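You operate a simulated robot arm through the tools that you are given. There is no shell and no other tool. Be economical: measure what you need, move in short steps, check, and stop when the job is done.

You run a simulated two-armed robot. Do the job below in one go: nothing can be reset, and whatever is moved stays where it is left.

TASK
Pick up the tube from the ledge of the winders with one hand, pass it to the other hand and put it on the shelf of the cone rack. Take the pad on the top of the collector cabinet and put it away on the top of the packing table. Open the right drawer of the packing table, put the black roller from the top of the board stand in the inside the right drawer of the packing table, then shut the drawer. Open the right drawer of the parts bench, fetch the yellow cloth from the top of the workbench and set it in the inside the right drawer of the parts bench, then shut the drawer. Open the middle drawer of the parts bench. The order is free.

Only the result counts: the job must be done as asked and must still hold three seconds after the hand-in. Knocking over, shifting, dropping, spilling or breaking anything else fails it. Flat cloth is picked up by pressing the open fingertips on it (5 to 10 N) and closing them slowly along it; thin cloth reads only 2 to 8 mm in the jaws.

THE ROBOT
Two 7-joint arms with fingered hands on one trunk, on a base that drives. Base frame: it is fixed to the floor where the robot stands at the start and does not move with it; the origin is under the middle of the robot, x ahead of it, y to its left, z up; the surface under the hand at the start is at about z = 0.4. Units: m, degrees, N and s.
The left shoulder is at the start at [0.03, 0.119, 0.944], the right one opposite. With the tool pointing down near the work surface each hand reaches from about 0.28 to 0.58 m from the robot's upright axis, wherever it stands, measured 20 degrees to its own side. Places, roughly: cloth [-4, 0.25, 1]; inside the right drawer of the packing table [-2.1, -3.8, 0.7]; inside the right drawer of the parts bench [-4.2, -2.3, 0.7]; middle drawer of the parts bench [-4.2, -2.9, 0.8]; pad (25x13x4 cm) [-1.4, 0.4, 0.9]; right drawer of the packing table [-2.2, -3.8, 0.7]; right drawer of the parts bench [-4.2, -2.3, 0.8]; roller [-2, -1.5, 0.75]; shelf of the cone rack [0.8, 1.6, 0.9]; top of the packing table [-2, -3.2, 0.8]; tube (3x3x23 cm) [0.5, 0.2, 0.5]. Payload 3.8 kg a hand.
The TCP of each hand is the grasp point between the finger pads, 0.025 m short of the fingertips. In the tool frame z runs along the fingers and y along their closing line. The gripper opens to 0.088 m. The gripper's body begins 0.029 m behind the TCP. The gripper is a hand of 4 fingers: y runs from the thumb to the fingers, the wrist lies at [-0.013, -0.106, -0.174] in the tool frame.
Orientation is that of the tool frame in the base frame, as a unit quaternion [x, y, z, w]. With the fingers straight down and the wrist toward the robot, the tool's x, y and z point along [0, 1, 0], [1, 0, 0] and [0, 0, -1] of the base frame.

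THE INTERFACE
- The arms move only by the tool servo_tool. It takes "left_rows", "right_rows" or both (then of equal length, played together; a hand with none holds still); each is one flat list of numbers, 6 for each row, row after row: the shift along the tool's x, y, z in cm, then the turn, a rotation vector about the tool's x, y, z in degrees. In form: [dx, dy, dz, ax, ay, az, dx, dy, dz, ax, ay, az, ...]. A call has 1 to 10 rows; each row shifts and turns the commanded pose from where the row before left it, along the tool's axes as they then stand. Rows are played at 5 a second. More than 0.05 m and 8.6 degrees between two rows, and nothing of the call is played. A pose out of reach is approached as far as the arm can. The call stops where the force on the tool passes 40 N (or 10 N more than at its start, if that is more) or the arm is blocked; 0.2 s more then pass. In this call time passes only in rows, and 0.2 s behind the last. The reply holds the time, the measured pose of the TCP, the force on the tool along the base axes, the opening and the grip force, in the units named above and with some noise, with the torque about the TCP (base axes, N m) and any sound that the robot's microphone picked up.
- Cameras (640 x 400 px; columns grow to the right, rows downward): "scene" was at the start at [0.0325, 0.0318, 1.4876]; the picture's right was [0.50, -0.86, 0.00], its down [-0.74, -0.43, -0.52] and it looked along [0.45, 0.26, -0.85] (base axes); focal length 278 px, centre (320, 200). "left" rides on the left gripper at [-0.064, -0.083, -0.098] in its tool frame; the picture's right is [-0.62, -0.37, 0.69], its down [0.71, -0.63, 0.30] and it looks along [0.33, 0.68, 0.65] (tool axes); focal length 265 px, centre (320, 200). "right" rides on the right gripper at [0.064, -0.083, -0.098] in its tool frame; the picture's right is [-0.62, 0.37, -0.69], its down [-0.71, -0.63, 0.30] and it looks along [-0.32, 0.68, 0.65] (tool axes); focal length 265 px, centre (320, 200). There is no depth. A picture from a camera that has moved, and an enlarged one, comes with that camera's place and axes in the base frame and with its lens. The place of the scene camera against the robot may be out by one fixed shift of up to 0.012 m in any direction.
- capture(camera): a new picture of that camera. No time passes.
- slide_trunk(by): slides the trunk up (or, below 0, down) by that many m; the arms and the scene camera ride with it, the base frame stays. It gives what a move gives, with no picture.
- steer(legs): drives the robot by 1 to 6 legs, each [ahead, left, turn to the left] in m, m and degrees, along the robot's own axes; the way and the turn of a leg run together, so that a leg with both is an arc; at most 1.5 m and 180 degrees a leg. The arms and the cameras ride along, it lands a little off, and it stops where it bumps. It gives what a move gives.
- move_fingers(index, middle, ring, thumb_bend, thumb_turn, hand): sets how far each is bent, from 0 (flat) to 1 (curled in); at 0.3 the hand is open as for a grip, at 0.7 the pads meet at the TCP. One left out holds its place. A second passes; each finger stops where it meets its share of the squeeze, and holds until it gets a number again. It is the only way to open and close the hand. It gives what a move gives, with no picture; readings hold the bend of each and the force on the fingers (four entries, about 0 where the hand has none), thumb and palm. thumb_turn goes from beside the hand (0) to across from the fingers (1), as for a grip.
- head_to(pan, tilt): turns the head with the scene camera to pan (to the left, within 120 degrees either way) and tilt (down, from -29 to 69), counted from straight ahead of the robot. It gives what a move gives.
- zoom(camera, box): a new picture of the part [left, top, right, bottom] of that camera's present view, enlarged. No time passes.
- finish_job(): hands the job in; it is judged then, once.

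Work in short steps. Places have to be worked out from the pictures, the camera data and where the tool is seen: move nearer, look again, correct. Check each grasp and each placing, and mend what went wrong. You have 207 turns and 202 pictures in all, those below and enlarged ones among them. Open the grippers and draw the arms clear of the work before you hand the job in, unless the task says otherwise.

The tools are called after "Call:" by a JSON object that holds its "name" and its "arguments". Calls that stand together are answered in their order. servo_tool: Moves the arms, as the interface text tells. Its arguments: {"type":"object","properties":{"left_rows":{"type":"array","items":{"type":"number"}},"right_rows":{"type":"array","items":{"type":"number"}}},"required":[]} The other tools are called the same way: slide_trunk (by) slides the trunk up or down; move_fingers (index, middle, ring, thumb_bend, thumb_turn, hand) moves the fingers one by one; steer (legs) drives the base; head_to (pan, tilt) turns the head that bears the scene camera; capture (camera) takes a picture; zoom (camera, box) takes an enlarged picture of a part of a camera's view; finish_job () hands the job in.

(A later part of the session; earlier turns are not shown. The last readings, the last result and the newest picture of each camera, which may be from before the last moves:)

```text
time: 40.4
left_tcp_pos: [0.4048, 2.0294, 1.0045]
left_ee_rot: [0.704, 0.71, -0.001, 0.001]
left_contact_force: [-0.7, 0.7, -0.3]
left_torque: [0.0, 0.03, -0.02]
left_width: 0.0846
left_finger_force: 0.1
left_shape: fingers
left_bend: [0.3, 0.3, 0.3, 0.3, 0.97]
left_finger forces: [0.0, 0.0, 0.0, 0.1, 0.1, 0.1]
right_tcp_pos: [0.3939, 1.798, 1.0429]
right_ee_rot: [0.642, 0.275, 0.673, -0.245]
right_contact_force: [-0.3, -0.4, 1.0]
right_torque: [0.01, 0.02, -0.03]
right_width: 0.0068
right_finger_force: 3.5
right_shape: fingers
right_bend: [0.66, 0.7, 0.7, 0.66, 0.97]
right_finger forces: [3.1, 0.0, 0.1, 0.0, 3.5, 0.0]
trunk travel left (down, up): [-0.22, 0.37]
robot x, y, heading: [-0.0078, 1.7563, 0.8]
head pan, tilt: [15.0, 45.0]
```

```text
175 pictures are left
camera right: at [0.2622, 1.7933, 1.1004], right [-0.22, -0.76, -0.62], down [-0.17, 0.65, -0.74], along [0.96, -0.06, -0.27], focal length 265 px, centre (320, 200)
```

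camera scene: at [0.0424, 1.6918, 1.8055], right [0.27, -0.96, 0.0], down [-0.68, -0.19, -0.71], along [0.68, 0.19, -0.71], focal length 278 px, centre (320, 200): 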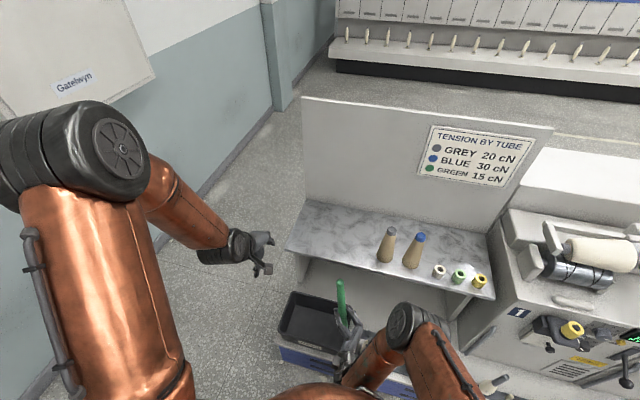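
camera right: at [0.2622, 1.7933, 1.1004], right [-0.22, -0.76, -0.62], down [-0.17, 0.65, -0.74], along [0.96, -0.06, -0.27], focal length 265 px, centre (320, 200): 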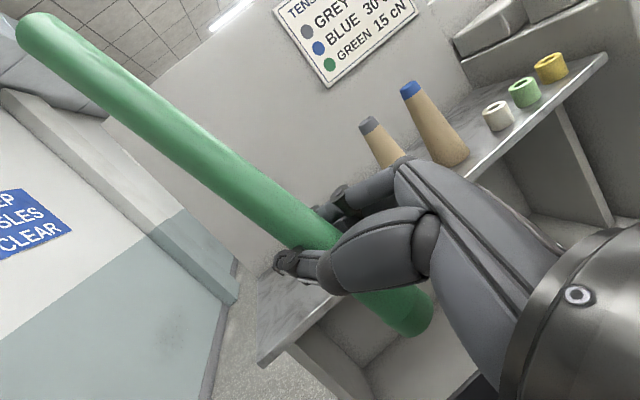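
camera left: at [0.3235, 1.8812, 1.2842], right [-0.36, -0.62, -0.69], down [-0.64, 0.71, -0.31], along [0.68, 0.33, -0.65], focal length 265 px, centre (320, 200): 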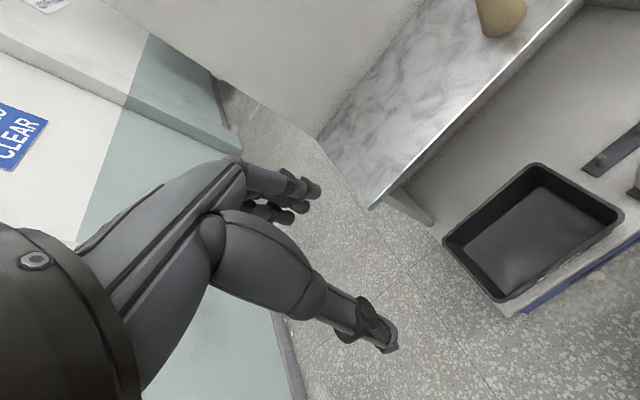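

Now extend forward over the shelf (tube bottom ≈0.975, above the 0.90 shelf).

Call:
{"name": "servo_tool", "arguments": {"right_rows": [0, 2.8, 2.8, 0, 0, 0, 0, 2.8, 2.8, 0, 0, 0, 0, 2.8, 2.8, 0, 0, 0, 0, 2.8, 2.8, 0, 0, 0, 0, 2.8, 2.8, 0, 0, 0, 0, 2.8, 2.8, 0, 0, 0]}}

Call:
{"name": "capture", "arguments": {"camera": "scene"}}

Call:
{"name": "capture", "arguments": {"camera": "right"}}

```text
time: 41.8
left_tcp_pos: [0.4048, 2.0285, 1.0042]
left_ee_rot: [0.704, 0.71, -0.001, 0.0]
left_contact_force: [-0.2, -0.5, -0.3]
left_torque: [0.02, 0.0, -0.02]
left_width: 0.0844
left_finger_force: 0.1
left_shape: fingers
left_bend: [0.3, 0.3, 0.3, 0.3, 0.97]
left_finger forces: [0.0, 0.0, 0.1, 0.0, 0.0, 0.0]
right_tcp_pos: [0.6318, 1.7894, 1.0582]
right_ee_rot: [0.642, 0.274, 0.672, -0.246]
right_contact_force: [0.4, -0.3, 0.1]
right_torque: [-0.01, -0.02, 0.0]
right_width: 0.0069
right_finger_force: 2.7
right_shape: fingers
right_bend: [0.66, 0.7, 0.7, 0.67, 0.97]
right_finger forces: [3.1, 0.1, 0.2, 0.0, 3.4, 0.0]
trunk travel left (down, up): [-0.22, 0.37]
robot x, y, heading: [-0.0123, 1.7507, 0.8]
head pan, tilt: [15.0, 45.0]
```

```text
174 pictures are left
camera scene: at [0.0421, 1.7726, 1.6254], right [0.27, -0.96, 0.0], down [-0.68, -0.19, -0.71], along [0.68, 0.19, -0.71], focal length 278 px, centre (320, 200)
```

scene: 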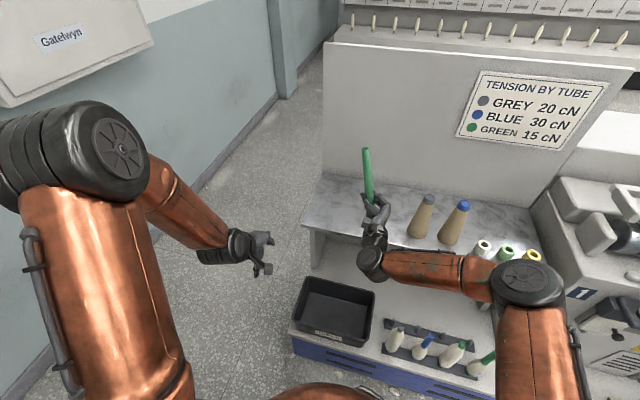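

```text
173 pictures are left
camera right: at [0.5002, 1.7841, 1.1144], right [-0.22, -0.76, -0.62], down [-0.17, 0.65, -0.74], along [0.96, -0.06, -0.27], focal length 265 px, centre (320, 200)
```

right: 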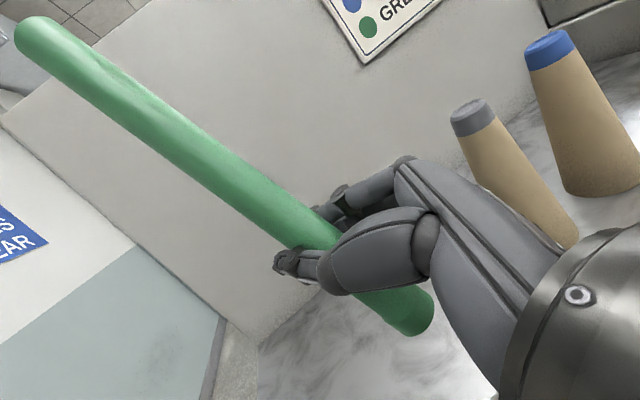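

The tube leans about 10° (top toward +y). I correct that with the right hand and turn the left wrist so its camera can see the tube from the side.

Call:
{"name": "servo_tool", "arguments": {"right_rows": [0, 0, 0, 0, 2.5, 2.6, 0, 0, 0, 0, 2.5, 2.6, 0, 0, 0, 0, 2.5, 2.6, 0, 0, 0, 0, 0, 0, 0, 0, 0, 0, 0, 0, 0, 0, 0, 0, 0, 0, 0, 0, 0, 0, 0, 0], "left_rows": [0, 0, -2, 0, 0, 8.5, 0, 0, -2, 0, 0, 8.5, 0, 0, -2, 0, 0, 8.5, 0, 0, -2, 0, 0, 8.5, 0, 0, 0, 0, 0, 8.5, 0, 0, 0, 0, 0, 8.5, 0, 0, 0, 0, 0, 8.5]}}

Call:
{"name": "capture", "arguments": {"camera": "left"}}

Call:
{"name": "capture", "arguments": {"camera": "right"}}

```text
time: 43.4
left_tcp_pos: [0.4039, 2.028, 1.0852]
left_ee_rot: [0.964, 0.267, -0.001, 0.0]
left_contact_force: [0.1, 0.1, 0.0]
left_torque: [0.02, 0.02, 0.05]
left_width: 0.0845
left_finger_force: 0.0
left_shape: fingers
left_bend: [0.3, 0.3, 0.3, 0.3, 0.97]
left_finger forces: [0.0, 0.0, 0.1, 0.0, 0.0, 0.0]
right_tcp_pos: [0.6305, 1.7889, 1.0568]
right_ee_rot: [0.613, 0.214, 0.695, -0.309]
right_contact_force: [-0.3, 0.4, -0.4]
right_torque: [-0.02, -0.01, -0.01]
right_width: 0.0066
right_finger_force: 2.9
right_shape: fingers
right_bend: [0.66, 0.7, 0.7, 0.67, 0.97]
right_finger forces: [3.1, 0.0, 0.0, 0.1, 3.2, 0.0]
trunk travel left (down, up): [-0.22, 0.37]
robot x, y, heading: [-0.0094, 1.7525, 0.7]
head pan, tilt: [15.0, 45.0]
```

```text
172 pictures are left
camera left: at [0.3073, 2.0655, 1.184], right [-0.72, 0.0, -0.69], down [0.29, 0.91, -0.31], along [0.63, -0.42, -0.65], focal length 265 px, centre (320, 200)
```

left: 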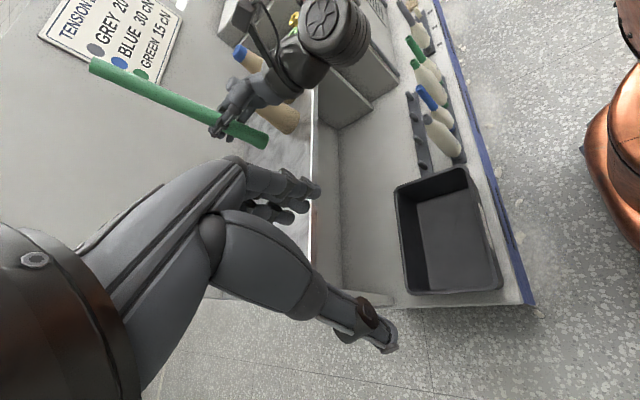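

```text
171 pictures are left
camera right: at [0.4997, 1.7728, 1.1116], right [-0.21, -0.63, -0.75], down [-0.17, 0.78, -0.6], along [0.96, 0.0, -0.27], focal length 265 px, centre (320, 200)
```

right: 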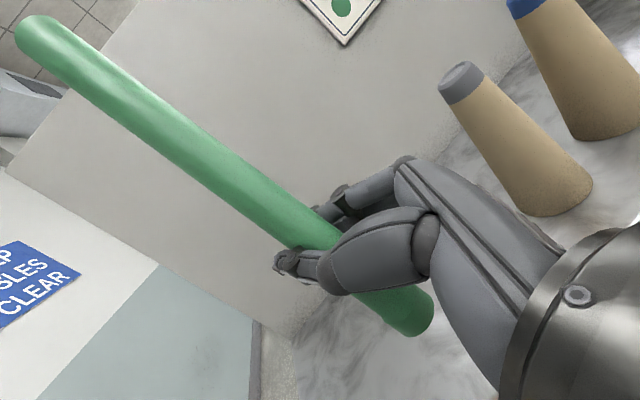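

Tube now leans ~5.6° toward +x only. Correct that and move 5 cm further over the shelf.

Call:
{"name": "servo_tool", "arguments": {"right_rows": [0, 0, 0, 0.9, 4.0, -3.8, -0.15, 1.75, 1.8, 0, 0, 0, -0.15, 1.75, 1.8, 0, 0, 0, 0, 0, 0, 0, 0, 0]}}

Call:
{"name": "capture", "arguments": {"camera": "left"}}

Call:
{"name": "capture", "arguments": {"camera": "right"}}

```text
time: 44.4
left_tcp_pos: [0.4041, 2.0281, 1.0856]
left_ee_rot: [0.964, 0.268, 0.0, 0.001]
left_contact_force: [0.0, -0.1, -0.5]
left_torque: [0.01, 0.03, 0.02]
left_width: 0.0847
left_finger_force: 0.1
left_shape: fingers
left_bend: [0.3, 0.3, 0.3, 0.3, 0.97]
left_finger forces: [0.0, 0.0, 0.0, 0.1, 0.1, 0.1]
right_tcp_pos: [0.6809, 1.7879, 1.0603]
right_ee_rot: [0.578, 0.228, 0.725, -0.298]
right_contact_force: [0.5, -0.2, -0.6]
right_torque: [0.01, 0.03, -0.03]
right_width: 0.0067
right_finger_force: 3.8
right_shape: fingers
right_bend: [0.66, 0.7, 0.7, 0.67, 0.97]
right_finger forces: [3.0, 0.0, 0.0, 0.0, 3.1, 0.0]
trunk travel left (down, up): [-0.22, 0.37]
robot x, y, heading: [-0.0078, 1.7511, 0.8]
head pan, tilt: [15.0, 45.0]
```

```text
170 pictures are left
camera left: at [0.3066, 2.0652, 1.1841], right [-0.72, 0.0, -0.69], down [0.29, 0.91, -0.31], along [0.63, -0.42, -0.65], focal length 265 px, centre (320, 200)
```

left: 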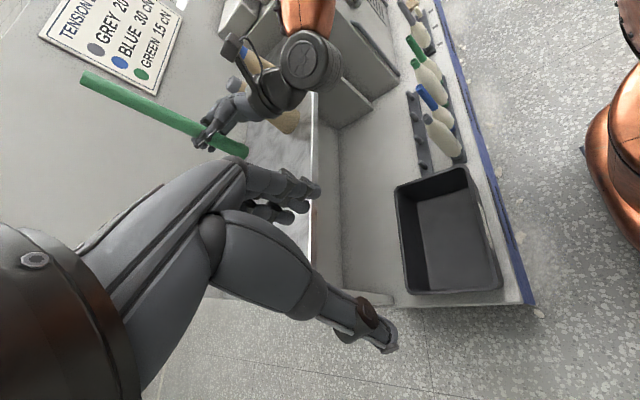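

```text
169 pictures are left
camera right: at [0.5437, 1.7714, 1.1028], right [-0.14, -0.63, -0.77], down [-0.11, 0.78, -0.62], along [0.98, 0.0, -0.18], focal length 265 px, centre (320, 200)
```

right: 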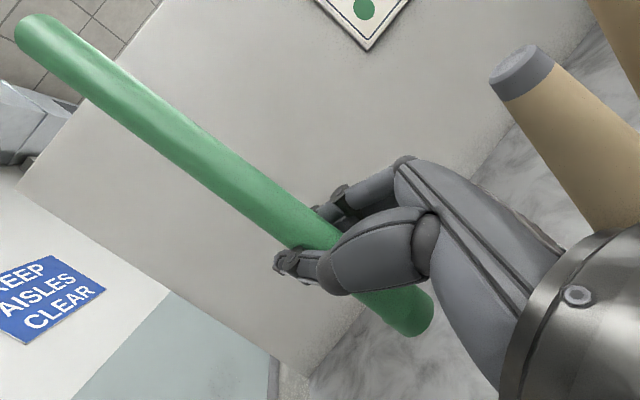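

Tube vertical now, bottom at ≈0.99. Descend straight 7 cm and re-check.

Call:
{"name": "servo_tool", "arguments": {"right_rows": [-2.4, 0, -0.6, 0, 0, 0, -2.4, 0, -0.6, 0, 0, 0, -1.9, 0, -0.45, 0, 0, 0]}}

Call:
{"name": "capture", "arguments": {"camera": "left"}}

Call:
{"name": "capture", "arguments": {"camera": "right"}}

```text
time: 45.2
left_tcp_pos: [0.4046, 2.0268, 1.0851]
left_ee_rot: [0.963, 0.268, 0.0, 0.0]
left_contact_force: [-1.0, 0.2, 0.2]
left_torque: [-0.01, 0.01, -0.03]
left_width: 0.0848
left_finger_force: 0.0
left_shape: fingers
left_bend: [0.3, 0.3, 0.3, 0.3, 0.97]
left_finger forces: [0.0, 0.0, 0.0, 0.1, 0.0, 0.1]
right_tcp_pos: [0.6776, 1.7899, 0.9946]
right_ee_rot: [0.579, 0.227, 0.724, -0.298]
right_contact_force: [0.0, 0.5, 0.5]
right_torque: [0.0, 0.0, 0.02]
right_width: 0.0066
right_finger_force: 2.8
right_shape: fingers
right_bend: [0.66, 0.7, 0.7, 0.67, 0.97]
right_finger forces: [3.0, 0.0, 0.1, 0.1, 3.2, 0.0]
trunk travel left (down, up): [-0.22, 0.37]
robot x, y, heading: [-0.0096, 1.7554, 0.6]
head pan, tilt: [15.0, 45.0]
```

```text
168 pictures are left
camera left: at [0.3069, 2.0654, 1.1839], right [-0.72, 0.0, -0.69], down [0.29, 0.91, -0.31], along [0.63, -0.42, -0.65], focal length 265 px, centre (320, 200)
```

left: 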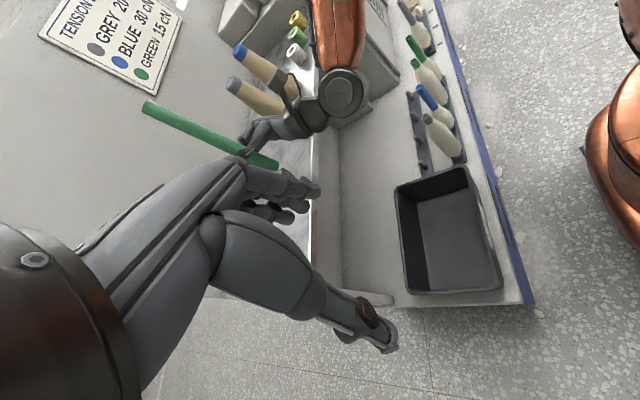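

```text
167 pictures are left
camera right: at [0.5425, 1.7726, 1.0353], right [-0.14, -0.63, -0.77], down [-0.11, 0.78, -0.62], along [0.98, 0.0, -0.18], focal length 265 px, centre (320, 200)
```

right: 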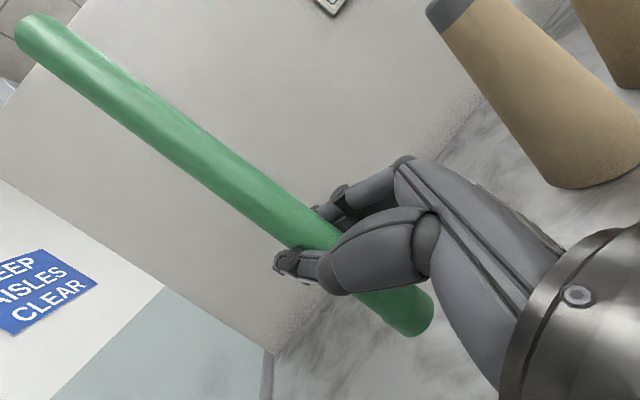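

Continue in small steps watching the force.

Call:
{"name": "servo_tool", "arguments": {"right_rows": [-0.5, 0, -0.12, 0, 0, 0, -0.5, 0, -0.12, 0, 0, 0]}}

Call:
{"name": "zoom", "arguments": {"camera": "left", "box": [190, 80, 350, 180]}}

```text
time: 45.8
left_tcp_pos: [0.4048, 2.028, 1.0844]
left_ee_rot: [0.964, 0.267, 0.0, 0.0]
left_contact_force: [0.1, 0.6, -0.3]
left_torque: [-0.03, 0.03, 0.04]
left_width: 0.0846
left_finger_force: 0.1
left_shape: fingers
left_bend: [0.3, 0.3, 0.3, 0.3, 0.97]
left_finger forces: [0.0, 0.1, 0.0, 0.1, 0.0, 0.0]
right_tcp_pos: [0.6783, 1.789, 0.9833]
right_ee_rot: [0.579, 0.229, 0.724, -0.298]
right_contact_force: [0.8, 0.0, -1.2]
right_torque: [-0.02, 0.02, -0.01]
right_width: 0.0065
right_finger_force: 3.2
right_shape: fingers
right_bend: [0.66, 0.7, 0.7, 0.67, 0.97]
right_finger forces: [2.9, 0.1, 0.1, 0.0, 3.2, 0.1]
trunk travel left (down, up): [-0.22, 0.37]
robot x, y, heading: [-0.0128, 1.7529, 0.6]
head pan, tilt: [15.0, 45.0]
```

```text
4.00 times, centred on (270, 130) of left
camera zoom: at [0.3068, 2.0653, 1.184], right [-0.72, 0.0, -0.69], down [0.29, 0.91, -0.31], along [0.63, -0.42, -0.65], focal length 1062 px, centre (520, 480)
```

zoom: 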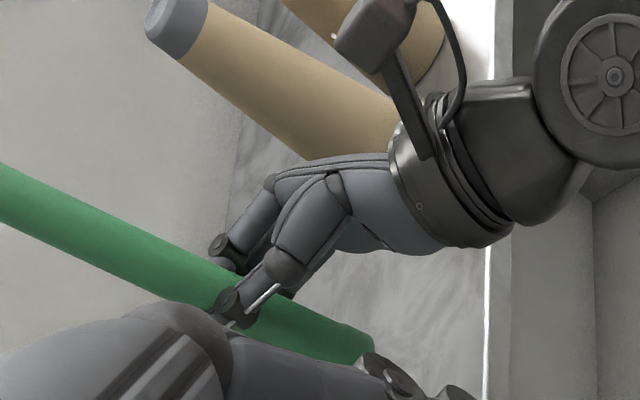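

Call:
{"name": "servo_tool", "arguments": {"right_rows": [-0.4, 0, -0.1, 0, 0, 0, -0.4, 0, -0.1, 0, 0, 0]}}

Call:
{"name": "servo_tool", "arguments": {"right_rows": [-0.4, 0, -0.1, 0, 0, 0, -0.3, 0, -0.08, 0, 0, 0]}}

Call:
{"name": "capture", "arguments": {"camera": "right"}}

```text
time: 46.4
left_tcp_pos: [0.4039, 2.028, 1.0851]
left_ee_rot: [0.963, 0.268, -0.002, 0.001]
left_contact_force: [0.8, 0.0, 0.2]
left_torque: [0.02, 0.01, 0.0]
left_width: 0.0847
left_finger_force: 0.0
left_shape: fingers
left_bend: [0.3, 0.3, 0.3, 0.3, 0.97]
left_finger forces: [0.1, 0.0, 0.0, 0.0, 0.1, 0.0]
right_tcp_pos: [0.6797, 1.789, 0.974]
right_ee_rot: [0.579, 0.228, 0.724, -0.297]
right_contact_force: [0.6, -0.4, -1.2]
right_torque: [-0.03, -0.01, -0.04]
right_width: 0.0066
right_finger_force: 2.8
right_shape: fingers
right_bend: [0.66, 0.7, 0.7, 0.67, 0.97]
right_finger forces: [3.0, 0.0, 0.2, 0.0, 3.2, 0.0]
trunk travel left (down, up): [-0.22, 0.37]
robot x, y, heading: [-0.0127, 1.7537, 0.5]
head pan, tilt: [15.0, 45.0]
```

```text
time: 47.0
left_tcp_pos: [0.4052, 2.0274, 1.085]
left_ee_rot: [0.964, 0.266, 0.0, 0.0]
left_contact_force: [0.6, -0.1, -0.2]
left_torque: [0.02, 0.01, 0.01]
left_width: 0.0848
left_finger_force: 0.1
left_shape: fingers
left_bend: [0.3, 0.3, 0.3, 0.3, 0.97]
left_finger forces: [0.0, 0.0, 0.1, 0.0, 0.1, 0.0]
right_tcp_pos: [0.6787, 1.7885, 0.9665]
right_ee_rot: [0.579, 0.228, 0.724, -0.298]
right_contact_force: [-0.1, -0.1, -1.1]
right_torque: [-0.01, 0.02, 0.0]
right_width: 0.0068
right_finger_force: 3.0
right_shape: fingers
right_bend: [0.66, 0.7, 0.7, 0.67, 0.97]
right_finger forces: [3.0, 0.0, 0.1, 0.0, 3.1, 0.1]
trunk travel left (down, up): [-0.22, 0.37]
robot x, y, heading: [-0.012, 1.7528, 0.8]
head pan, tilt: [15.0, 45.0]
```

```text
165 pictures are left
camera right: at [0.543, 1.7716, 1.008], right [-0.14, -0.63, -0.77], down [-0.11, 0.78, -0.62], along [0.98, 0.0, -0.18], focal length 265 px, centre (320, 200)
```

right: 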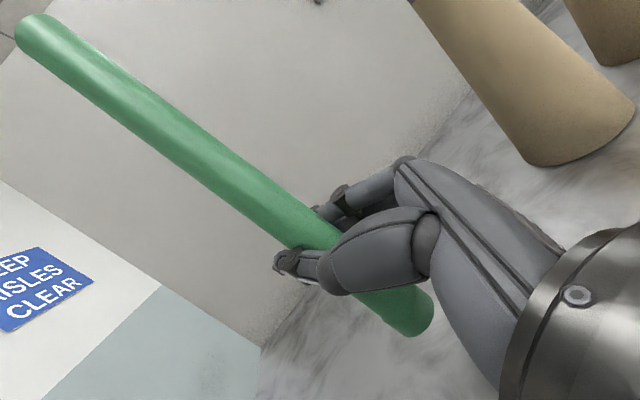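

Re-triangulating, the shelf is lower and further: z≈0.83, front edge x≈0.673, back panel x≈1.02. The tube needs to go to x≈0.79, so I drive forward 0.11 (body front has room to the ledge at x≈0.41).

Call:
{"name": "steer", "arguments": {"legs": [[0.11, 0, 0]]}}

Call:
{"name": "capture", "arguments": {"camera": "left"}}

Call:
{"name": "capture", "arguments": {"camera": "right"}}

```text
time: 48.2
left_tcp_pos: [0.5172, 2.0276, 1.0852]
left_ee_rot: [0.964, 0.267, -0.001, 0.0]
left_contact_force: [-0.5, 1.2, 0.9]
left_torque: [0.0, 0.05, 0.0]
left_width: 0.0847
left_finger_force: 0.0
left_shape: fingers
left_bend: [0.3, 0.3, 0.3, 0.3, 0.97]
left_finger forces: [0.0, 0.0, 0.0, 0.0, 0.0, 0.0]
right_tcp_pos: [0.792, 1.7899, 0.9651]
right_ee_rot: [0.579, 0.228, 0.724, -0.297]
right_contact_force: [-0.7, -0.1, 0.3]
right_torque: [0.0, -0.03, -0.01]
right_width: 0.0067
right_finger_force: 3.0
right_shape: fingers
right_bend: [0.66, 0.7, 0.7, 0.67, 0.97]
right_finger forces: [3.0, 0.1, 0.1, 0.1, 3.2, 0.0]
trunk travel left (down, up): [-0.22, 0.37]
robot x, y, heading: [0.0972, 1.7517, 0.6]
head pan, tilt: [15.0, 45.0]
```

```text
164 pictures are left
camera left: at [0.4198, 2.0664, 1.1835], right [-0.72, 0.0, -0.69], down [0.29, 0.91, -0.31], along [0.63, -0.42, -0.65], focal length 265 px, centre (320, 200)
```

left: 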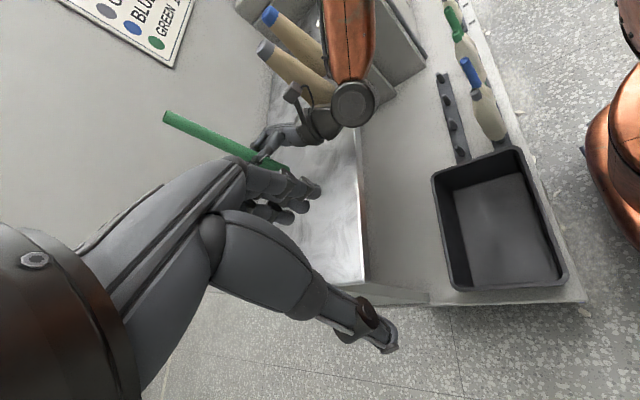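

```text
163 pictures are left
camera right: at [0.6557, 1.7726, 1.0074], right [-0.14, -0.63, -0.77], down [-0.11, 0.78, -0.62], along [0.98, 0.0, -0.18], focal length 265 px, centre (320, 200)
```

right: 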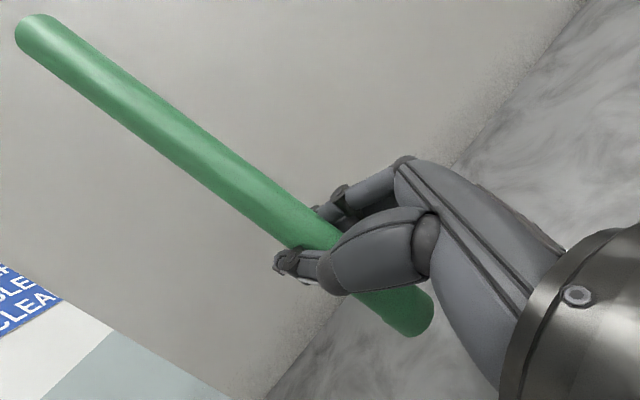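

Now over the shelf. Continue the descent.

Call:
{"name": "servo_tool", "arguments": {"right_rows": [-2, 0, -0.48, 0, 0, 0, -2, 0, -0.48, 0, 0, 0]}}

Call:
{"name": "servo_tool", "arguments": {"right_rows": [-0.5, 0, -0.12, 0, 0, 0, -0.5, 0, -0.12, 0, 0, 0]}}

Call:
{"name": "capture", "arguments": {"camera": "right"}}

Call:
{"name": "capture", "arguments": {"camera": "left"}}

```text
time: 48.8
left_tcp_pos: [0.509, 2.0314, 1.089]
left_ee_rot: [0.964, 0.267, 0.003, 0.002]
left_contact_force: [-0.6, 0.4, -0.8]
left_torque: [-0.04, -0.01, 0.01]
left_width: 0.0846
left_finger_force: 0.0
left_shape: fingers
left_bend: [0.3, 0.3, 0.3, 0.3, 0.97]
left_finger forces: [0.0, 0.0, 0.1, 0.1, 0.0, 0.0]
right_tcp_pos: [0.7874, 1.791, 0.9431]
right_ee_rot: [0.57, 0.23, 0.731, -0.296]
right_contact_force: [0.0, -0.2, -0.8]
right_torque: [-0.01, 0.04, 0.04]
right_width: 0.0068
right_finger_force: 3.2
right_shape: fingers
right_bend: [0.66, 0.7, 0.7, 0.67, 0.97]
right_finger forces: [3.0, 0.0, 0.2, 0.0, 3.2, 0.0]
trunk travel left (down, up): [-0.22, 0.37]
robot x, y, heading: [0.097, 1.7564, 0.7]
head pan, tilt: [15.0, 45.0]
```

```text
time: 49.6
left_tcp_pos: [0.5038, 2.0274, 1.0888]
left_ee_rot: [0.964, 0.268, 0.006, 0.002]
left_contact_force: [0.3, -0.6, -0.3]
left_torque: [0.0, -0.03, 0.0]
left_width: 0.0847
left_finger_force: 0.0
left_shape: fingers
left_bend: [0.3, 0.3, 0.3, 0.3, 0.97]
left_finger forces: [0.0, 0.0, 0.0, 0.1, 0.1, 0.1]
right_tcp_pos: [0.7879, 1.7923, 0.9466]
right_ee_rot: [0.56, 0.229, 0.739, -0.295]
right_contact_force: [-0.3, -0.2, -1.0]
right_torque: [0.0, 0.0, 0.0]
right_width: 0.0069
right_finger_force: 2.8
right_shape: fingers
right_bend: [0.66, 0.7, 0.7, 0.67, 0.97]
right_finger forces: [3.0, 0.1, 0.2, 0.1, 3.2, 0.1]
trunk travel left (down, up): [-0.22, 0.37]
robot x, y, heading: [0.1009, 1.7536, 0.4]
head pan, tilt: [15.0, 45.0]
stopped in row 2 (right hand): the arm was blocked; the commanded pose is now the measured one
```

```text
162 pictures are left
camera right: at [0.6502, 1.7741, 0.9816], right [-0.1, -0.62, -0.78], down [-0.08, 0.79, -0.61], along [0.99, 0.0, -0.13], focal length 265 px, centre (320, 200)
```

right: 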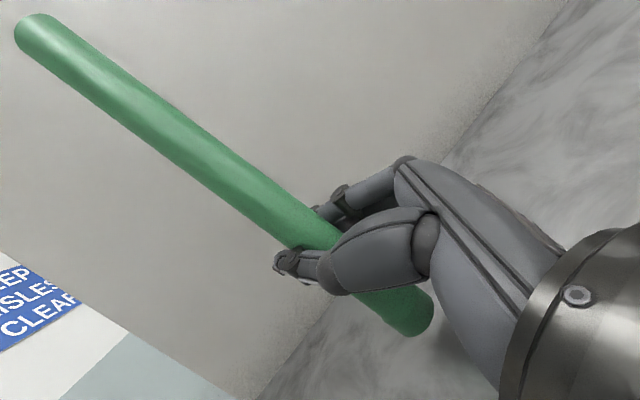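

```text
161 pictures are left
camera left: at [0.4061, 2.0641, 1.1872], right [-0.71, 0.0, -0.7], down [0.29, 0.91, -0.3], along [0.64, -0.42, -0.65], focal length 265 px, centre (320, 200)
```

left: 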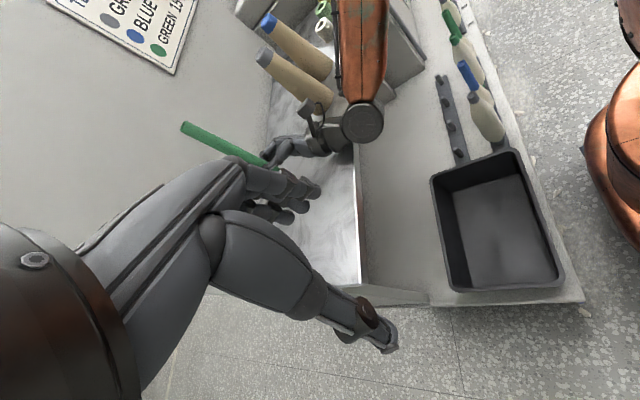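

The arm is blocked without force at the tool; probably forearm/elbow touches something. Look.

Call:
{"name": "capture", "arguments": {"camera": "scene"}}

Call:
{"name": "head_to", "arguments": {"pan": -15, "tilt": 50}}

Call:
{"name": "capture", "arguments": {"camera": "scene"}}

```text
160 pictures are left
camera scene: at [0.1362, 1.7704, 1.6254], right [0.27, -0.96, 0.0], down [-0.67, -0.19, -0.71], along [0.69, 0.19, -0.7], focal length 278 px, centre (320, 200)
```

scene: 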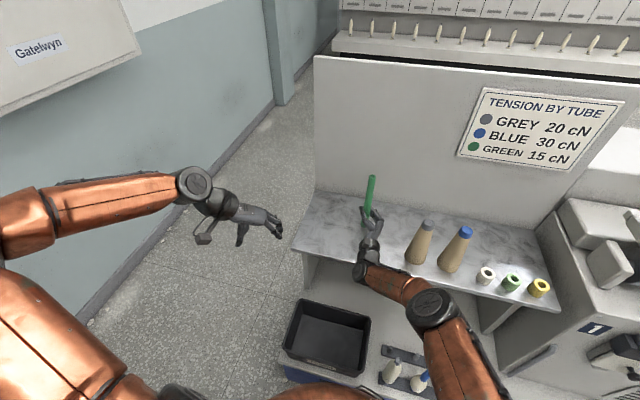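

```text
time: 50.5
left_tcp_pos: [0.5038, 2.0296, 1.0898]
left_ee_rot: [0.964, 0.267, 0.006, 0.002]
left_contact_force: [0.1, -0.2, 0.5]
left_torque: [0.03, 0.01, -0.02]
left_width: 0.0847
left_finger_force: 0.0
left_shape: fingers
left_bend: [0.3, 0.3, 0.3, 0.3, 0.97]
left_finger forces: [0.0, 0.0, 0.0, 0.1, 0.0, 0.1]
right_tcp_pos: [0.789, 1.7904, 0.9469]
right_ee_rot: [0.561, 0.23, 0.739, -0.294]
right_contact_force: [0.0, -0.4, -1.2]
right_torque: [0.01, -0.01, 0.03]
right_width: 0.0069
right_finger_force: 3.3
right_shape: fingers
right_bend: [0.66, 0.7, 0.7, 0.67, 0.97]
right_finger forces: [3.0, 0.1, 0.2, 0.0, 3.2, 0.0]
trunk travel left (down, up): [-0.22, 0.37]
robot x, y, heading: [0.1012, 1.7506, 0.5]
head pan, tilt: [-15.0, 50.0]
```

```text
159 pictures are left
camera scene: at [0.1321, 1.7326, 1.6193], right [-0.25, -0.97, 0.0], down [-0.73, 0.19, -0.65], along [0.63, -0.16, -0.76], focal length 278 px, centre (320, 200)
```

scene: 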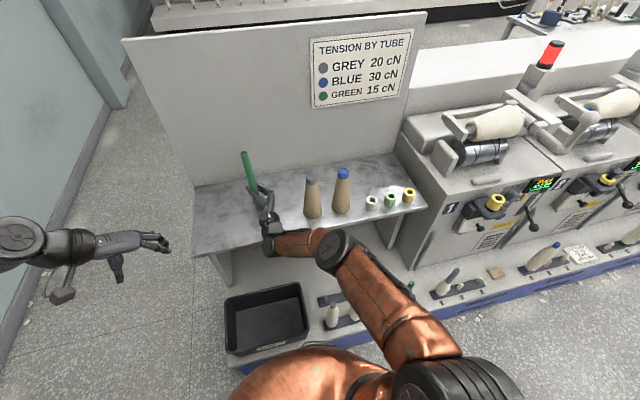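

Most likely the right wrist/cuff rides on the shelf's front edge, since the low side grip puts the wrist too low. I lift clear, back away, and will re-grip the tube from the top (left hand holds it briefly in the middle) so that the right hand can place it from above.

Call:
{"name": "servo_tool", "arguments": {"right_rows": [2.5, 0, 0.6, 0, 0, 0, 2.5, 0, 0.6, 0, 0, 0, 2.5, 0, 0.6, 0, 0, 0]}}

Call:
{"name": "steer", "arguments": {"legs": [[-0.4, 0, 0]]}}

Call:
{"name": "capture", "arguments": {"camera": "right"}}

Call:
{"name": "capture", "arguments": {"camera": "scene"}}

```text
time: 51.3
left_tcp_pos: [0.5161, 2.0284, 1.0844]
left_ee_rot: [0.964, 0.267, -0.001, 0.0]
left_contact_force: [0.9, -0.7, -0.5]
left_torque: [0.03, 0.01, 0.0]
left_width: 0.0846
left_finger_force: 0.0
left_shape: fingers
left_bend: [0.3, 0.3, 0.3, 0.3, 0.97]
left_finger forces: [0.1, 0.0, 0.0, 0.0, 0.1, 0.1]
right_tcp_pos: [0.7967, 1.7894, 1.0109]
right_ee_rot: [0.568, 0.228, 0.734, -0.294]
right_contact_force: [-0.5, -0.1, -0.3]
right_torque: [0.01, -0.01, 0.04]
right_width: 0.0069
right_finger_force: 3.1
right_shape: fingers
right_bend: [0.66, 0.7, 0.7, 0.67, 0.97]
right_finger forces: [3.0, 0.0, 0.1, 0.0, 3.2, 0.0]
trunk travel left (down, up): [-0.22, 0.37]
robot x, y, heading: [0.1015, 1.7542, 0.5]
head pan, tilt: [-15.0, 50.0]
```

```text
time: 53.8
left_tcp_pos: [0.1186, 2.0233, 1.085]
left_ee_rot: [0.964, 0.264, 0.001, 0.001]
left_contact_force: [1.2, 0.9, 1.1]
left_torque: [-0.01, -0.01, 0.02]
left_width: 0.0845
left_finger_force: 0.0
left_shape: fingers
left_bend: [0.3, 0.3, 0.3, 0.3, 0.97]
left_finger forces: [0.0, 0.0, 0.0, 0.1, 0.0, 0.0]
right_tcp_pos: [0.3981, 1.7824, 1.0112]
right_ee_rot: [0.567, 0.226, 0.736, -0.292]
right_contact_force: [-0.4, 0.1, -1.1]
right_torque: [0.02, -0.03, -0.03]
right_width: 0.0066
right_finger_force: 3.3
right_shape: fingers
right_bend: [0.66, 0.7, 0.7, 0.67, 0.97]
right_finger forces: [3.0, 0.0, 0.2, 0.0, 3.3, 0.0]
trunk travel left (down, up): [-0.22, 0.37]
robot x, y, heading: [-0.2976, 1.7527, 0.1]
head pan, tilt: [-15.0, 50.0]
```

```text
158 pictures are left
camera right: at [0.2597, 1.7664, 1.0496], right [-0.12, -0.62, -0.78], down [-0.09, 0.78, -0.61], along [0.99, -0.01, -0.15], focal length 265 px, centre (320, 200)
```

right: 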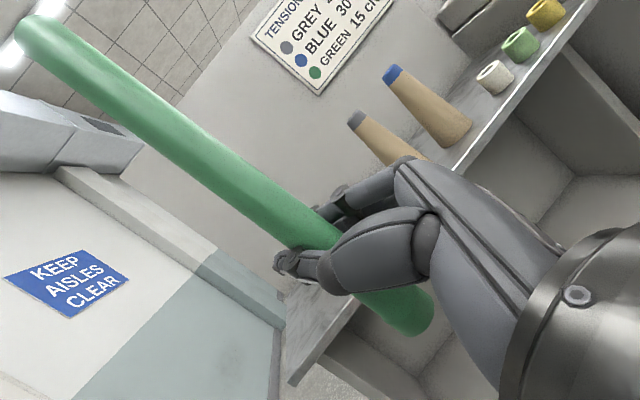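

```text
157 pictures are left
camera scene: at [-0.2503, 1.7295, 1.6186], right [-0.26, -0.97, 0.0], down [-0.74, 0.2, -0.64], along [0.62, -0.16, -0.77], focal length 278 px, centre (320, 200)
```

scene: 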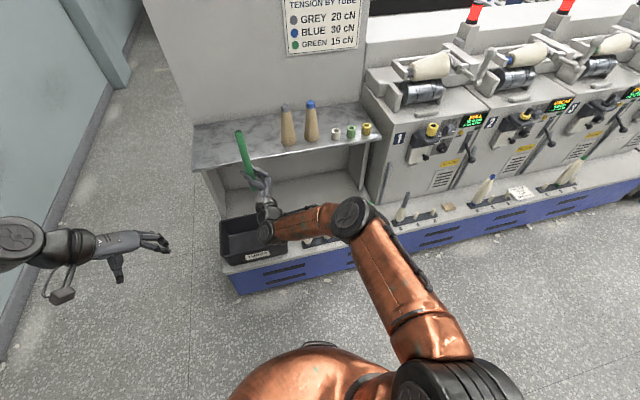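

The shelf is at z≈0.845 with front edge x≈0.652, confirming the contact. Now bring the tube nearer to the body and unturn the left wrist.

Call:
{"name": "servo_tool", "arguments": {"left_rows": [0, 0, 0, 0, 0, -8.5, 0, 0, 0, 0, 0, -8.5, 0, 0, 0, 0, 0, -8.5, 0, 0, 0, 0, 0, -8.5, 0, 0, 0, 0, 0, -8.5, 0, 0, 0, 0, 0, -8.5, 0, 0, 0, 0, 0, -8.5], "right_rows": [0.68, -2.5, -2.58, 0, 0, 0, 0.68, -2.5, -2.58, 0, 0, 0, 0.68, -2.5, -2.58, 0, 0, 0, 0.68, -2.5, -2.58, 0, 0, 0, 0.68, -2.5, -2.58, 0, 0, 0, 0.68, -2.5, -2.58, 0, 0, 0, 0, 0, 0, 0, 0, 0]}}

Call:
{"name": "servo_tool", "arguments": {"left_rows": [0, 0, 0, 0, -8.5, 0, 0, 0, 0, 0, -8.5, 0, 0, 0, 0, 0, -8.5, 0, 0, 0, 0, 0, -8.5, 0, 0, 0, 0, 0, -8.5, 0, 0, 0, 0, 0, -8.5, 0, 0, 0, 0, 0, -8.5, 0, 0, 0, 0, 0, -8.5, 0, 0, 0, 0, 0, -8.5, 0, 0, 0, 0, 0, -8.5, 0]}}

Call:
{"name": "capture", "arguments": {"camera": "left"}}

Call:
{"name": "capture", "arguments": {"camera": "right"}}

```text
time: 55.4
left_tcp_pos: [0.1198, 2.0233, 1.0855]
left_ee_rot: [0.705, 0.709, -0.001, 0.001]
left_contact_force: [0.3, 0.3, 0.7]
left_torque: [-0.01, 0.0, -0.01]
left_width: 0.0846
left_finger_force: 0.1
left_shape: fingers
left_bend: [0.3, 0.3, 0.3, 0.3, 0.98]
left_finger forces: [0.1, 0.1, 0.1, 0.0, 0.0, 0.0]
right_tcp_pos: [0.1789, 1.783, 1.0108]
right_ee_rot: [0.568, 0.226, 0.736, -0.292]
right_contact_force: [0.7, 0.2, -0.1]
right_torque: [0.01, 0.0, 0.0]
right_width: 0.0067
right_finger_force: 3.1
right_shape: fingers
right_bend: [0.66, 0.7, 0.7, 0.67, 0.97]
right_finger forces: [3.0, 0.0, 0.2, 0.0, 3.2, 0.0]
trunk travel left (down, up): [-0.22, 0.37]
robot x, y, heading: [-0.2959, 1.7523, 0.0]
head pan, tilt: [-15.0, 50.0]
```

```text
time: 57.6
left_tcp_pos: [0.1199, 2.0248, 1.0843]
left_ee_rot: [0.52, 0.521, -0.478, 0.479]
left_contact_force: [0.3, 0.6, -0.6]
left_torque: [0.03, -0.01, 0.0]
left_width: 0.0844
left_finger_force: 0.1
left_shape: fingers
left_bend: [0.3, 0.3, 0.3, 0.3, 0.98]
left_finger forces: [0.1, 0.0, 0.0, 0.1, 0.1, 0.1]
right_tcp_pos: [0.1787, 1.7835, 1.0118]
right_ee_rot: [0.568, 0.226, 0.736, -0.292]
right_contact_force: [-0.5, 0.2, -0.2]
right_torque: [0.02, -0.02, 0.01]
right_width: 0.0067
right_finger_force: 3.1
right_shape: fingers
right_bend: [0.66, 0.7, 0.7, 0.67, 0.97]
right_finger forces: [3.0, 0.1, 0.1, 0.1, 3.3, 0.0]
trunk travel left (down, up): [-0.22, 0.37]
robot x, y, heading: [-0.3024, 1.7537, 0.1]
head pan, tilt: [-15.0, 50.0]
```

```text
156 pictures are left
camera left: at [0.0365, 2.1154, 1.158], right [-0.37, -0.74, 0.56], down [-0.63, -0.24, -0.74], along [0.68, -0.62, -0.38], focal length 265 px, centre (320, 200)
```

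left: 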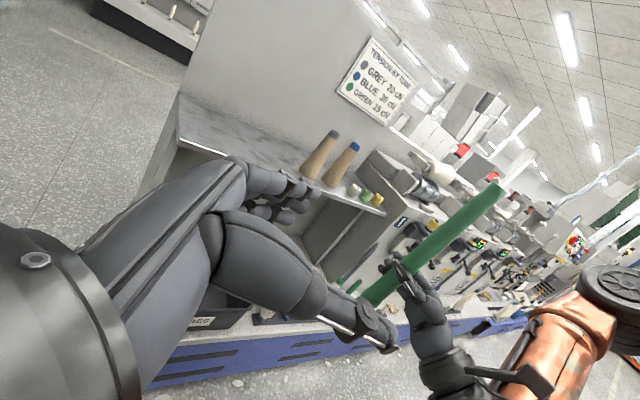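

```text
155 pictures are left
camera right: at [0.0413, 1.7681, 1.0484], right [-0.12, -0.62, -0.77], down [-0.09, 0.78, -0.61], along [0.99, -0.01, -0.15], focal length 265 px, centre (320, 200)
```

right: 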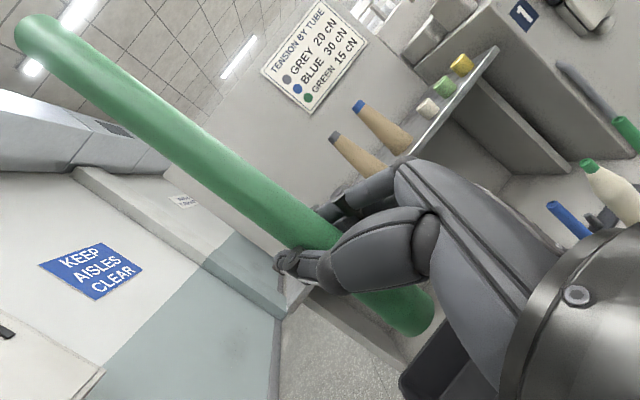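

Tube at (0.178, 1.783), z 0.946–1.17. Left hand approaches at z≈1.10.

Call:
{"name": "servo_tool", "arguments": {"left_rows": [0, 0, 0, 0, -5, 0, -0.7, 2.9, 2, 0, 0, 0, -0.7, 2.9, 2, 0, 0, 0, 0, 0, 4, 0, 0, 0, 0, 0, 4, 0, 0, 0, 0, 0, 4, 0, 0, 0, 0, 0, 2, 0, 0, 0]}}

Call:
{"name": "capture", "arguments": {"camera": "left"}}

```text
time: 59.2
left_tcp_pos: [0.1795, 1.8426, 1.1004]
left_ee_rot: [0.499, 0.5, -0.5, 0.501]
left_contact_force: [-0.4, -1.0, 0.2]
left_torque: [-0.01, 0.0, 0.02]
left_width: 0.0847
left_finger_force: 0.0
left_shape: fingers
left_bend: [0.3, 0.3, 0.3, 0.3, 0.98]
left_finger forces: [0.1, 0.0, 0.0, 0.0, 0.1, 0.1]
right_tcp_pos: [0.1774, 1.7829, 1.011]
right_ee_rot: [0.568, 0.225, 0.736, -0.292]
right_contact_force: [0.3, -0.4, -0.1]
right_torque: [-0.01, 0.03, -0.04]
right_width: 0.0066
right_finger_force: 3.1
right_shape: fingers
right_bend: [0.66, 0.7, 0.7, 0.67, 0.97]
right_finger forces: [2.8, 0.1, 0.1, 0.0, 3.2, 0.1]
trunk travel left (down, up): [-0.22, 0.37]
robot x, y, heading: [-0.2985, 1.7559, 0.4]
head pan, tilt: [-15.0, 50.0]
```

```text
154 pictures are left
camera left: at [0.0962, 1.9397, 1.1651], right [-0.37, -0.69, 0.62], down [-0.63, -0.31, -0.71], along [0.68, -0.65, -0.32], focal length 265 px, centre (320, 200)
```

left: 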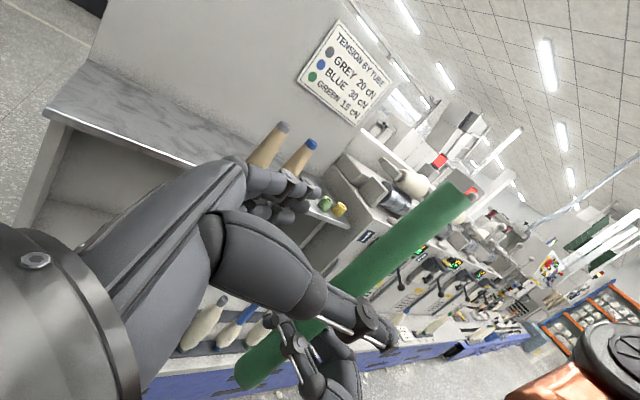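

Aligned; advance 5.7 cm, close left.

Call:
{"name": "servo_tool", "arguments": {"left_rows": [0, 0, 3, 0, 0, 0, 0, 0, 2.8, 0, 0, 0]}}

Call:
{"name": "move_fingers", "arguments": {"hand": "left", "index": 0.7, "middle": 0.7, "ring": 0.7, "thumb_bend": 0.7}}

Call:
{"name": "capture", "arguments": {"camera": "left"}}

```text
time: 59.8
left_tcp_pos: [0.1777, 1.7846, 1.0983]
left_ee_rot: [0.499, 0.501, -0.499, 0.501]
left_contact_force: [1.0, 0.1, -1.0]
left_torque: [0.01, 0.01, 0.03]
left_width: 0.0847
left_finger_force: 0.0
left_shape: fingers
left_bend: [0.3, 0.3, 0.3, 0.3, 0.98]
left_finger forces: [0.1, 0.0, 0.0, 0.0, 0.0, 0.0]
right_tcp_pos: [0.1798, 1.7826, 1.0108]
right_ee_rot: [0.568, 0.225, 0.736, -0.291]
right_contact_force: [0.6, 0.1, 0.5]
right_torque: [0.0, 0.02, -0.02]
right_width: 0.0066
right_finger_force: 2.8
right_shape: fingers
right_bend: [0.66, 0.7, 0.7, 0.67, 0.97]
right_finger forces: [2.9, 0.0, 0.1, 0.0, 3.2, 0.0]
trunk travel left (down, up): [-0.22, 0.37]
robot x, y, heading: [-0.2995, 1.7521, 0.1]
head pan, tilt: [-15.0, 50.0]
```

```text
time: 60.8
left_tcp_pos: [0.1781, 1.7853, 1.0983]
left_ee_rot: [0.499, 0.5, -0.5, 0.501]
left_contact_force: [-0.5, -0.1, 0.1]
left_torque: [0.01, 0.04, -0.01]
left_width: 0.0022
left_finger_force: 1.0
left_shape: fingers
left_bend: [0.68, 0.7, 0.7, 0.68, 0.98]
left_finger forces: [1.4, 0.0, 0.1, 0.0, 1.6, 0.0]
right_tcp_pos: [0.1798, 1.7845, 1.011]
right_ee_rot: [0.567, 0.225, 0.737, -0.292]
right_contact_force: [0.0, 0.7, -0.8]
right_torque: [-0.02, -0.02, 0.03]
right_width: 0.0067
right_finger_force: 3.2
right_shape: fingers
right_bend: [0.66, 0.7, 0.7, 0.67, 0.97]
right_finger forces: [3.0, 0.0, 0.1, 0.0, 3.0, 0.1]
trunk travel left (down, up): [-0.22, 0.37]
robot x, y, heading: [-0.2978, 1.753, 0.1]
head pan, tilt: [-15.0, 50.0]
```

```text
153 pictures are left
camera left: at [0.0955, 1.8823, 1.1636], right [-0.37, -0.69, 0.62], down [-0.63, -0.31, -0.71], along [0.68, -0.65, -0.32], focal length 265 px, centre (320, 200)
```

left: 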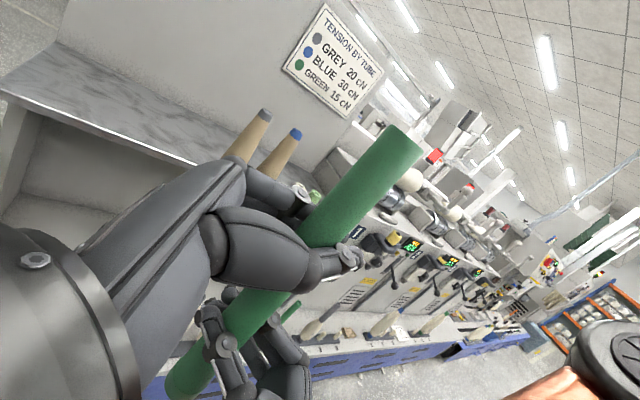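

Grip is weak; tighten the left hand.

Call:
{"name": "move_fingers", "arguments": {"hand": "left", "index": 0.85, "middle": 0.85, "ring": 0.85, "thumb_bend": 0.8}}

Call:
{"name": "capture", "arguments": {"camera": "left"}}

```text
time: 61.8
left_tcp_pos: [0.1776, 1.7854, 1.0994]
left_ee_rot: [0.499, 0.5, -0.5, 0.501]
left_contact_force: [0.9, -2.6, 0.3]
left_torque: [-0.06, -0.01, 0.04]
left_width: 0.0
left_finger_force: 1.5
left_shape: fingers
left_bend: [0.77, 0.85, 0.84, 0.73, 0.97]
left_finger forces: [0.0, 0.0, 2.7, 0.1, 0.0, 0.0]
right_tcp_pos: [0.1794, 1.7836, 1.0108]
right_ee_rot: [0.568, 0.225, 0.736, -0.293]
right_contact_force: [-1.1, 3.1, -0.3]
right_torque: [-0.17, -0.05, -0.02]
right_width: 0.0064
right_finger_force: 5.2
right_shape: fingers
right_bend: [0.68, 0.7, 0.69, 0.65, 0.99]
right_finger forces: [1.4, 0.0, 2.2, 0.0, 6.6, 0.1]
trunk travel left (down, up): [-0.22, 0.37]
robot x, y, heading: [-0.2957, 1.7534, -0.0]
head pan, tilt: [-15.0, 50.0]
```

```text
152 pictures are left
camera left: at [0.0955, 1.8823, 1.1636], right [-0.37, -0.69, 0.62], down [-0.63, -0.31, -0.71], along [0.68, -0.65, -0.32], focal length 265 px, centre (320, 200)
```

left: 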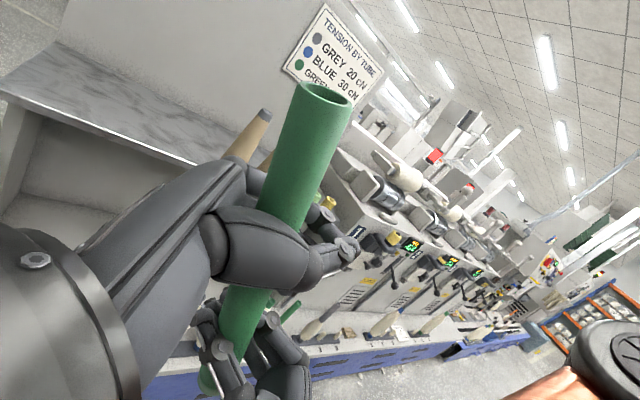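

The .85 command pushed the tube out of position. Reopen the left hand and look at the tube's state in the right hand.

Call:
{"name": "move_fingers", "arguments": {"hand": "left", "index": 0.3, "middle": 0.3, "ring": 0.3, "thumb_bend": 0.3}}

Call:
{"name": "capture", "arguments": {"camera": "left"}}

Call:
{"name": "capture", "arguments": {"camera": "right"}}

Call:
{"name": "head_to", "arguments": {"pan": 5, "tilt": 45}}

Call:
{"name": "zoom", "arguments": {"camera": "scene", "box": [200, 130, 440, 300]}}

```text
time: 62.8
left_tcp_pos: [0.1778, 1.7853, 1.0992]
left_ee_rot: [0.499, 0.5, -0.499, 0.501]
left_contact_force: [-0.1, 0.4, 0.3]
left_torque: [-0.02, 0.01, -0.05]
left_width: 0.0846
left_finger_force: 0.1
left_shape: fingers
left_bend: [0.3, 0.3, 0.3, 0.3, 0.97]
left_finger forces: [0.1, 0.0, 0.0, 0.0, 0.0, 0.0]
right_tcp_pos: [0.1788, 1.7827, 1.0114]
right_ee_rot: [0.568, 0.225, 0.736, -0.292]
right_contact_force: [0.1, -0.1, -0.6]
right_torque: [0.01, -0.07, 0.05]
right_width: 0.0059
right_finger_force: 3.3
right_shape: fingers
right_bend: [0.67, 0.7, 0.7, 0.67, 0.98]
right_finger forces: [3.2, 0.0, 0.0, 0.0, 3.2, 0.1]
trunk travel left (down, up): [-0.22, 0.37]
robot x, y, heading: [-0.2993, 1.752, 0.1]
head pan, tilt: [-15.0, 50.0]
```

```text
151 pictures are left
camera left: at [0.0955, 1.8823, 1.1636], right [-0.37, -0.69, 0.62], down [-0.63, -0.31, -0.71], along [0.68, -0.65, -0.32], focal length 265 px, centre (320, 200)
```

left: 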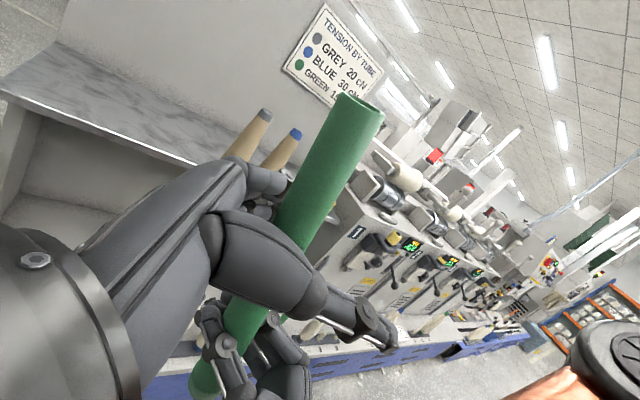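

```text
150 pictures are left
camera right: at [0.0413, 1.7678, 1.0484], right [-0.12, -0.62, -0.77], down [-0.09, 0.78, -0.61], along [0.99, -0.01, -0.15], focal length 265 px, centre (320, 200)
```

right: 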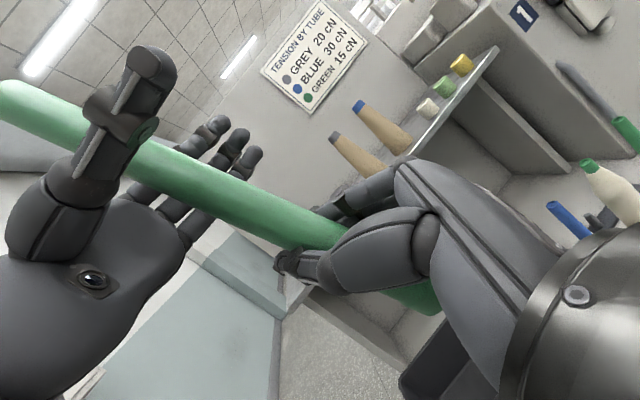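

```text
time: 63.6
left_tcp_pos: [0.1787, 1.7845, 1.0995]
left_ee_rot: [0.499, 0.5, -0.5, 0.5]
left_contact_force: [-0.5, 0.9, -0.6]
left_torque: [0.02, -0.02, 0.01]
left_width: 0.0844
left_finger_force: 0.0
left_shape: fingers
left_bend: [0.3, 0.3, 0.3, 0.3, 0.97]
left_finger forces: [0.0, 0.0, 0.0, 0.0, 0.0, 0.0]
right_tcp_pos: [0.1786, 1.7827, 1.0123]
right_ee_rot: [0.567, 0.225, 0.736, -0.292]
right_contact_force: [-0.3, 0.1, -1.0]
right_torque: [-0.03, -0.01, 0.01]
right_width: 0.0061
right_finger_force: 3.4
right_shape: fingers
right_bend: [0.67, 0.7, 0.7, 0.67, 0.98]
right_finger forces: [3.0, 0.1, 0.1, 0.0, 3.2, 0.0]
trunk travel left (down, up): [-0.22, 0.37]
robot x, y, heading: [-0.294, 1.7536, 0.0]
head pan, tilt: [5.0, 45.0]
```

```text
2.35 times, centred on (320, 215) of scene
camera zoom: at [-0.2426, 1.7564, 1.6255], right [0.09, -1.0, 0.0], down [-0.7, -0.06, -0.71], along [0.7, 0.06, -0.71], focal length 653 px, centre (320, 165)
```

zoom: 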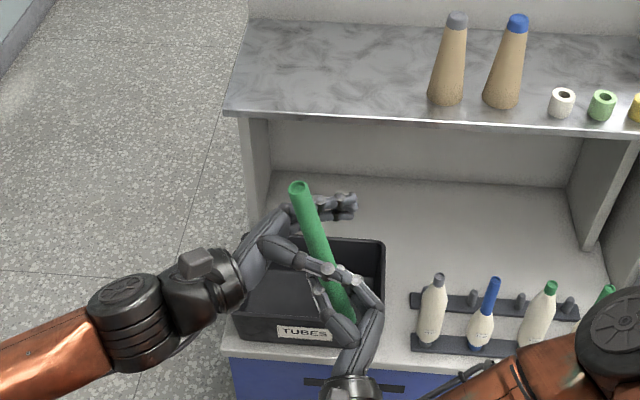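

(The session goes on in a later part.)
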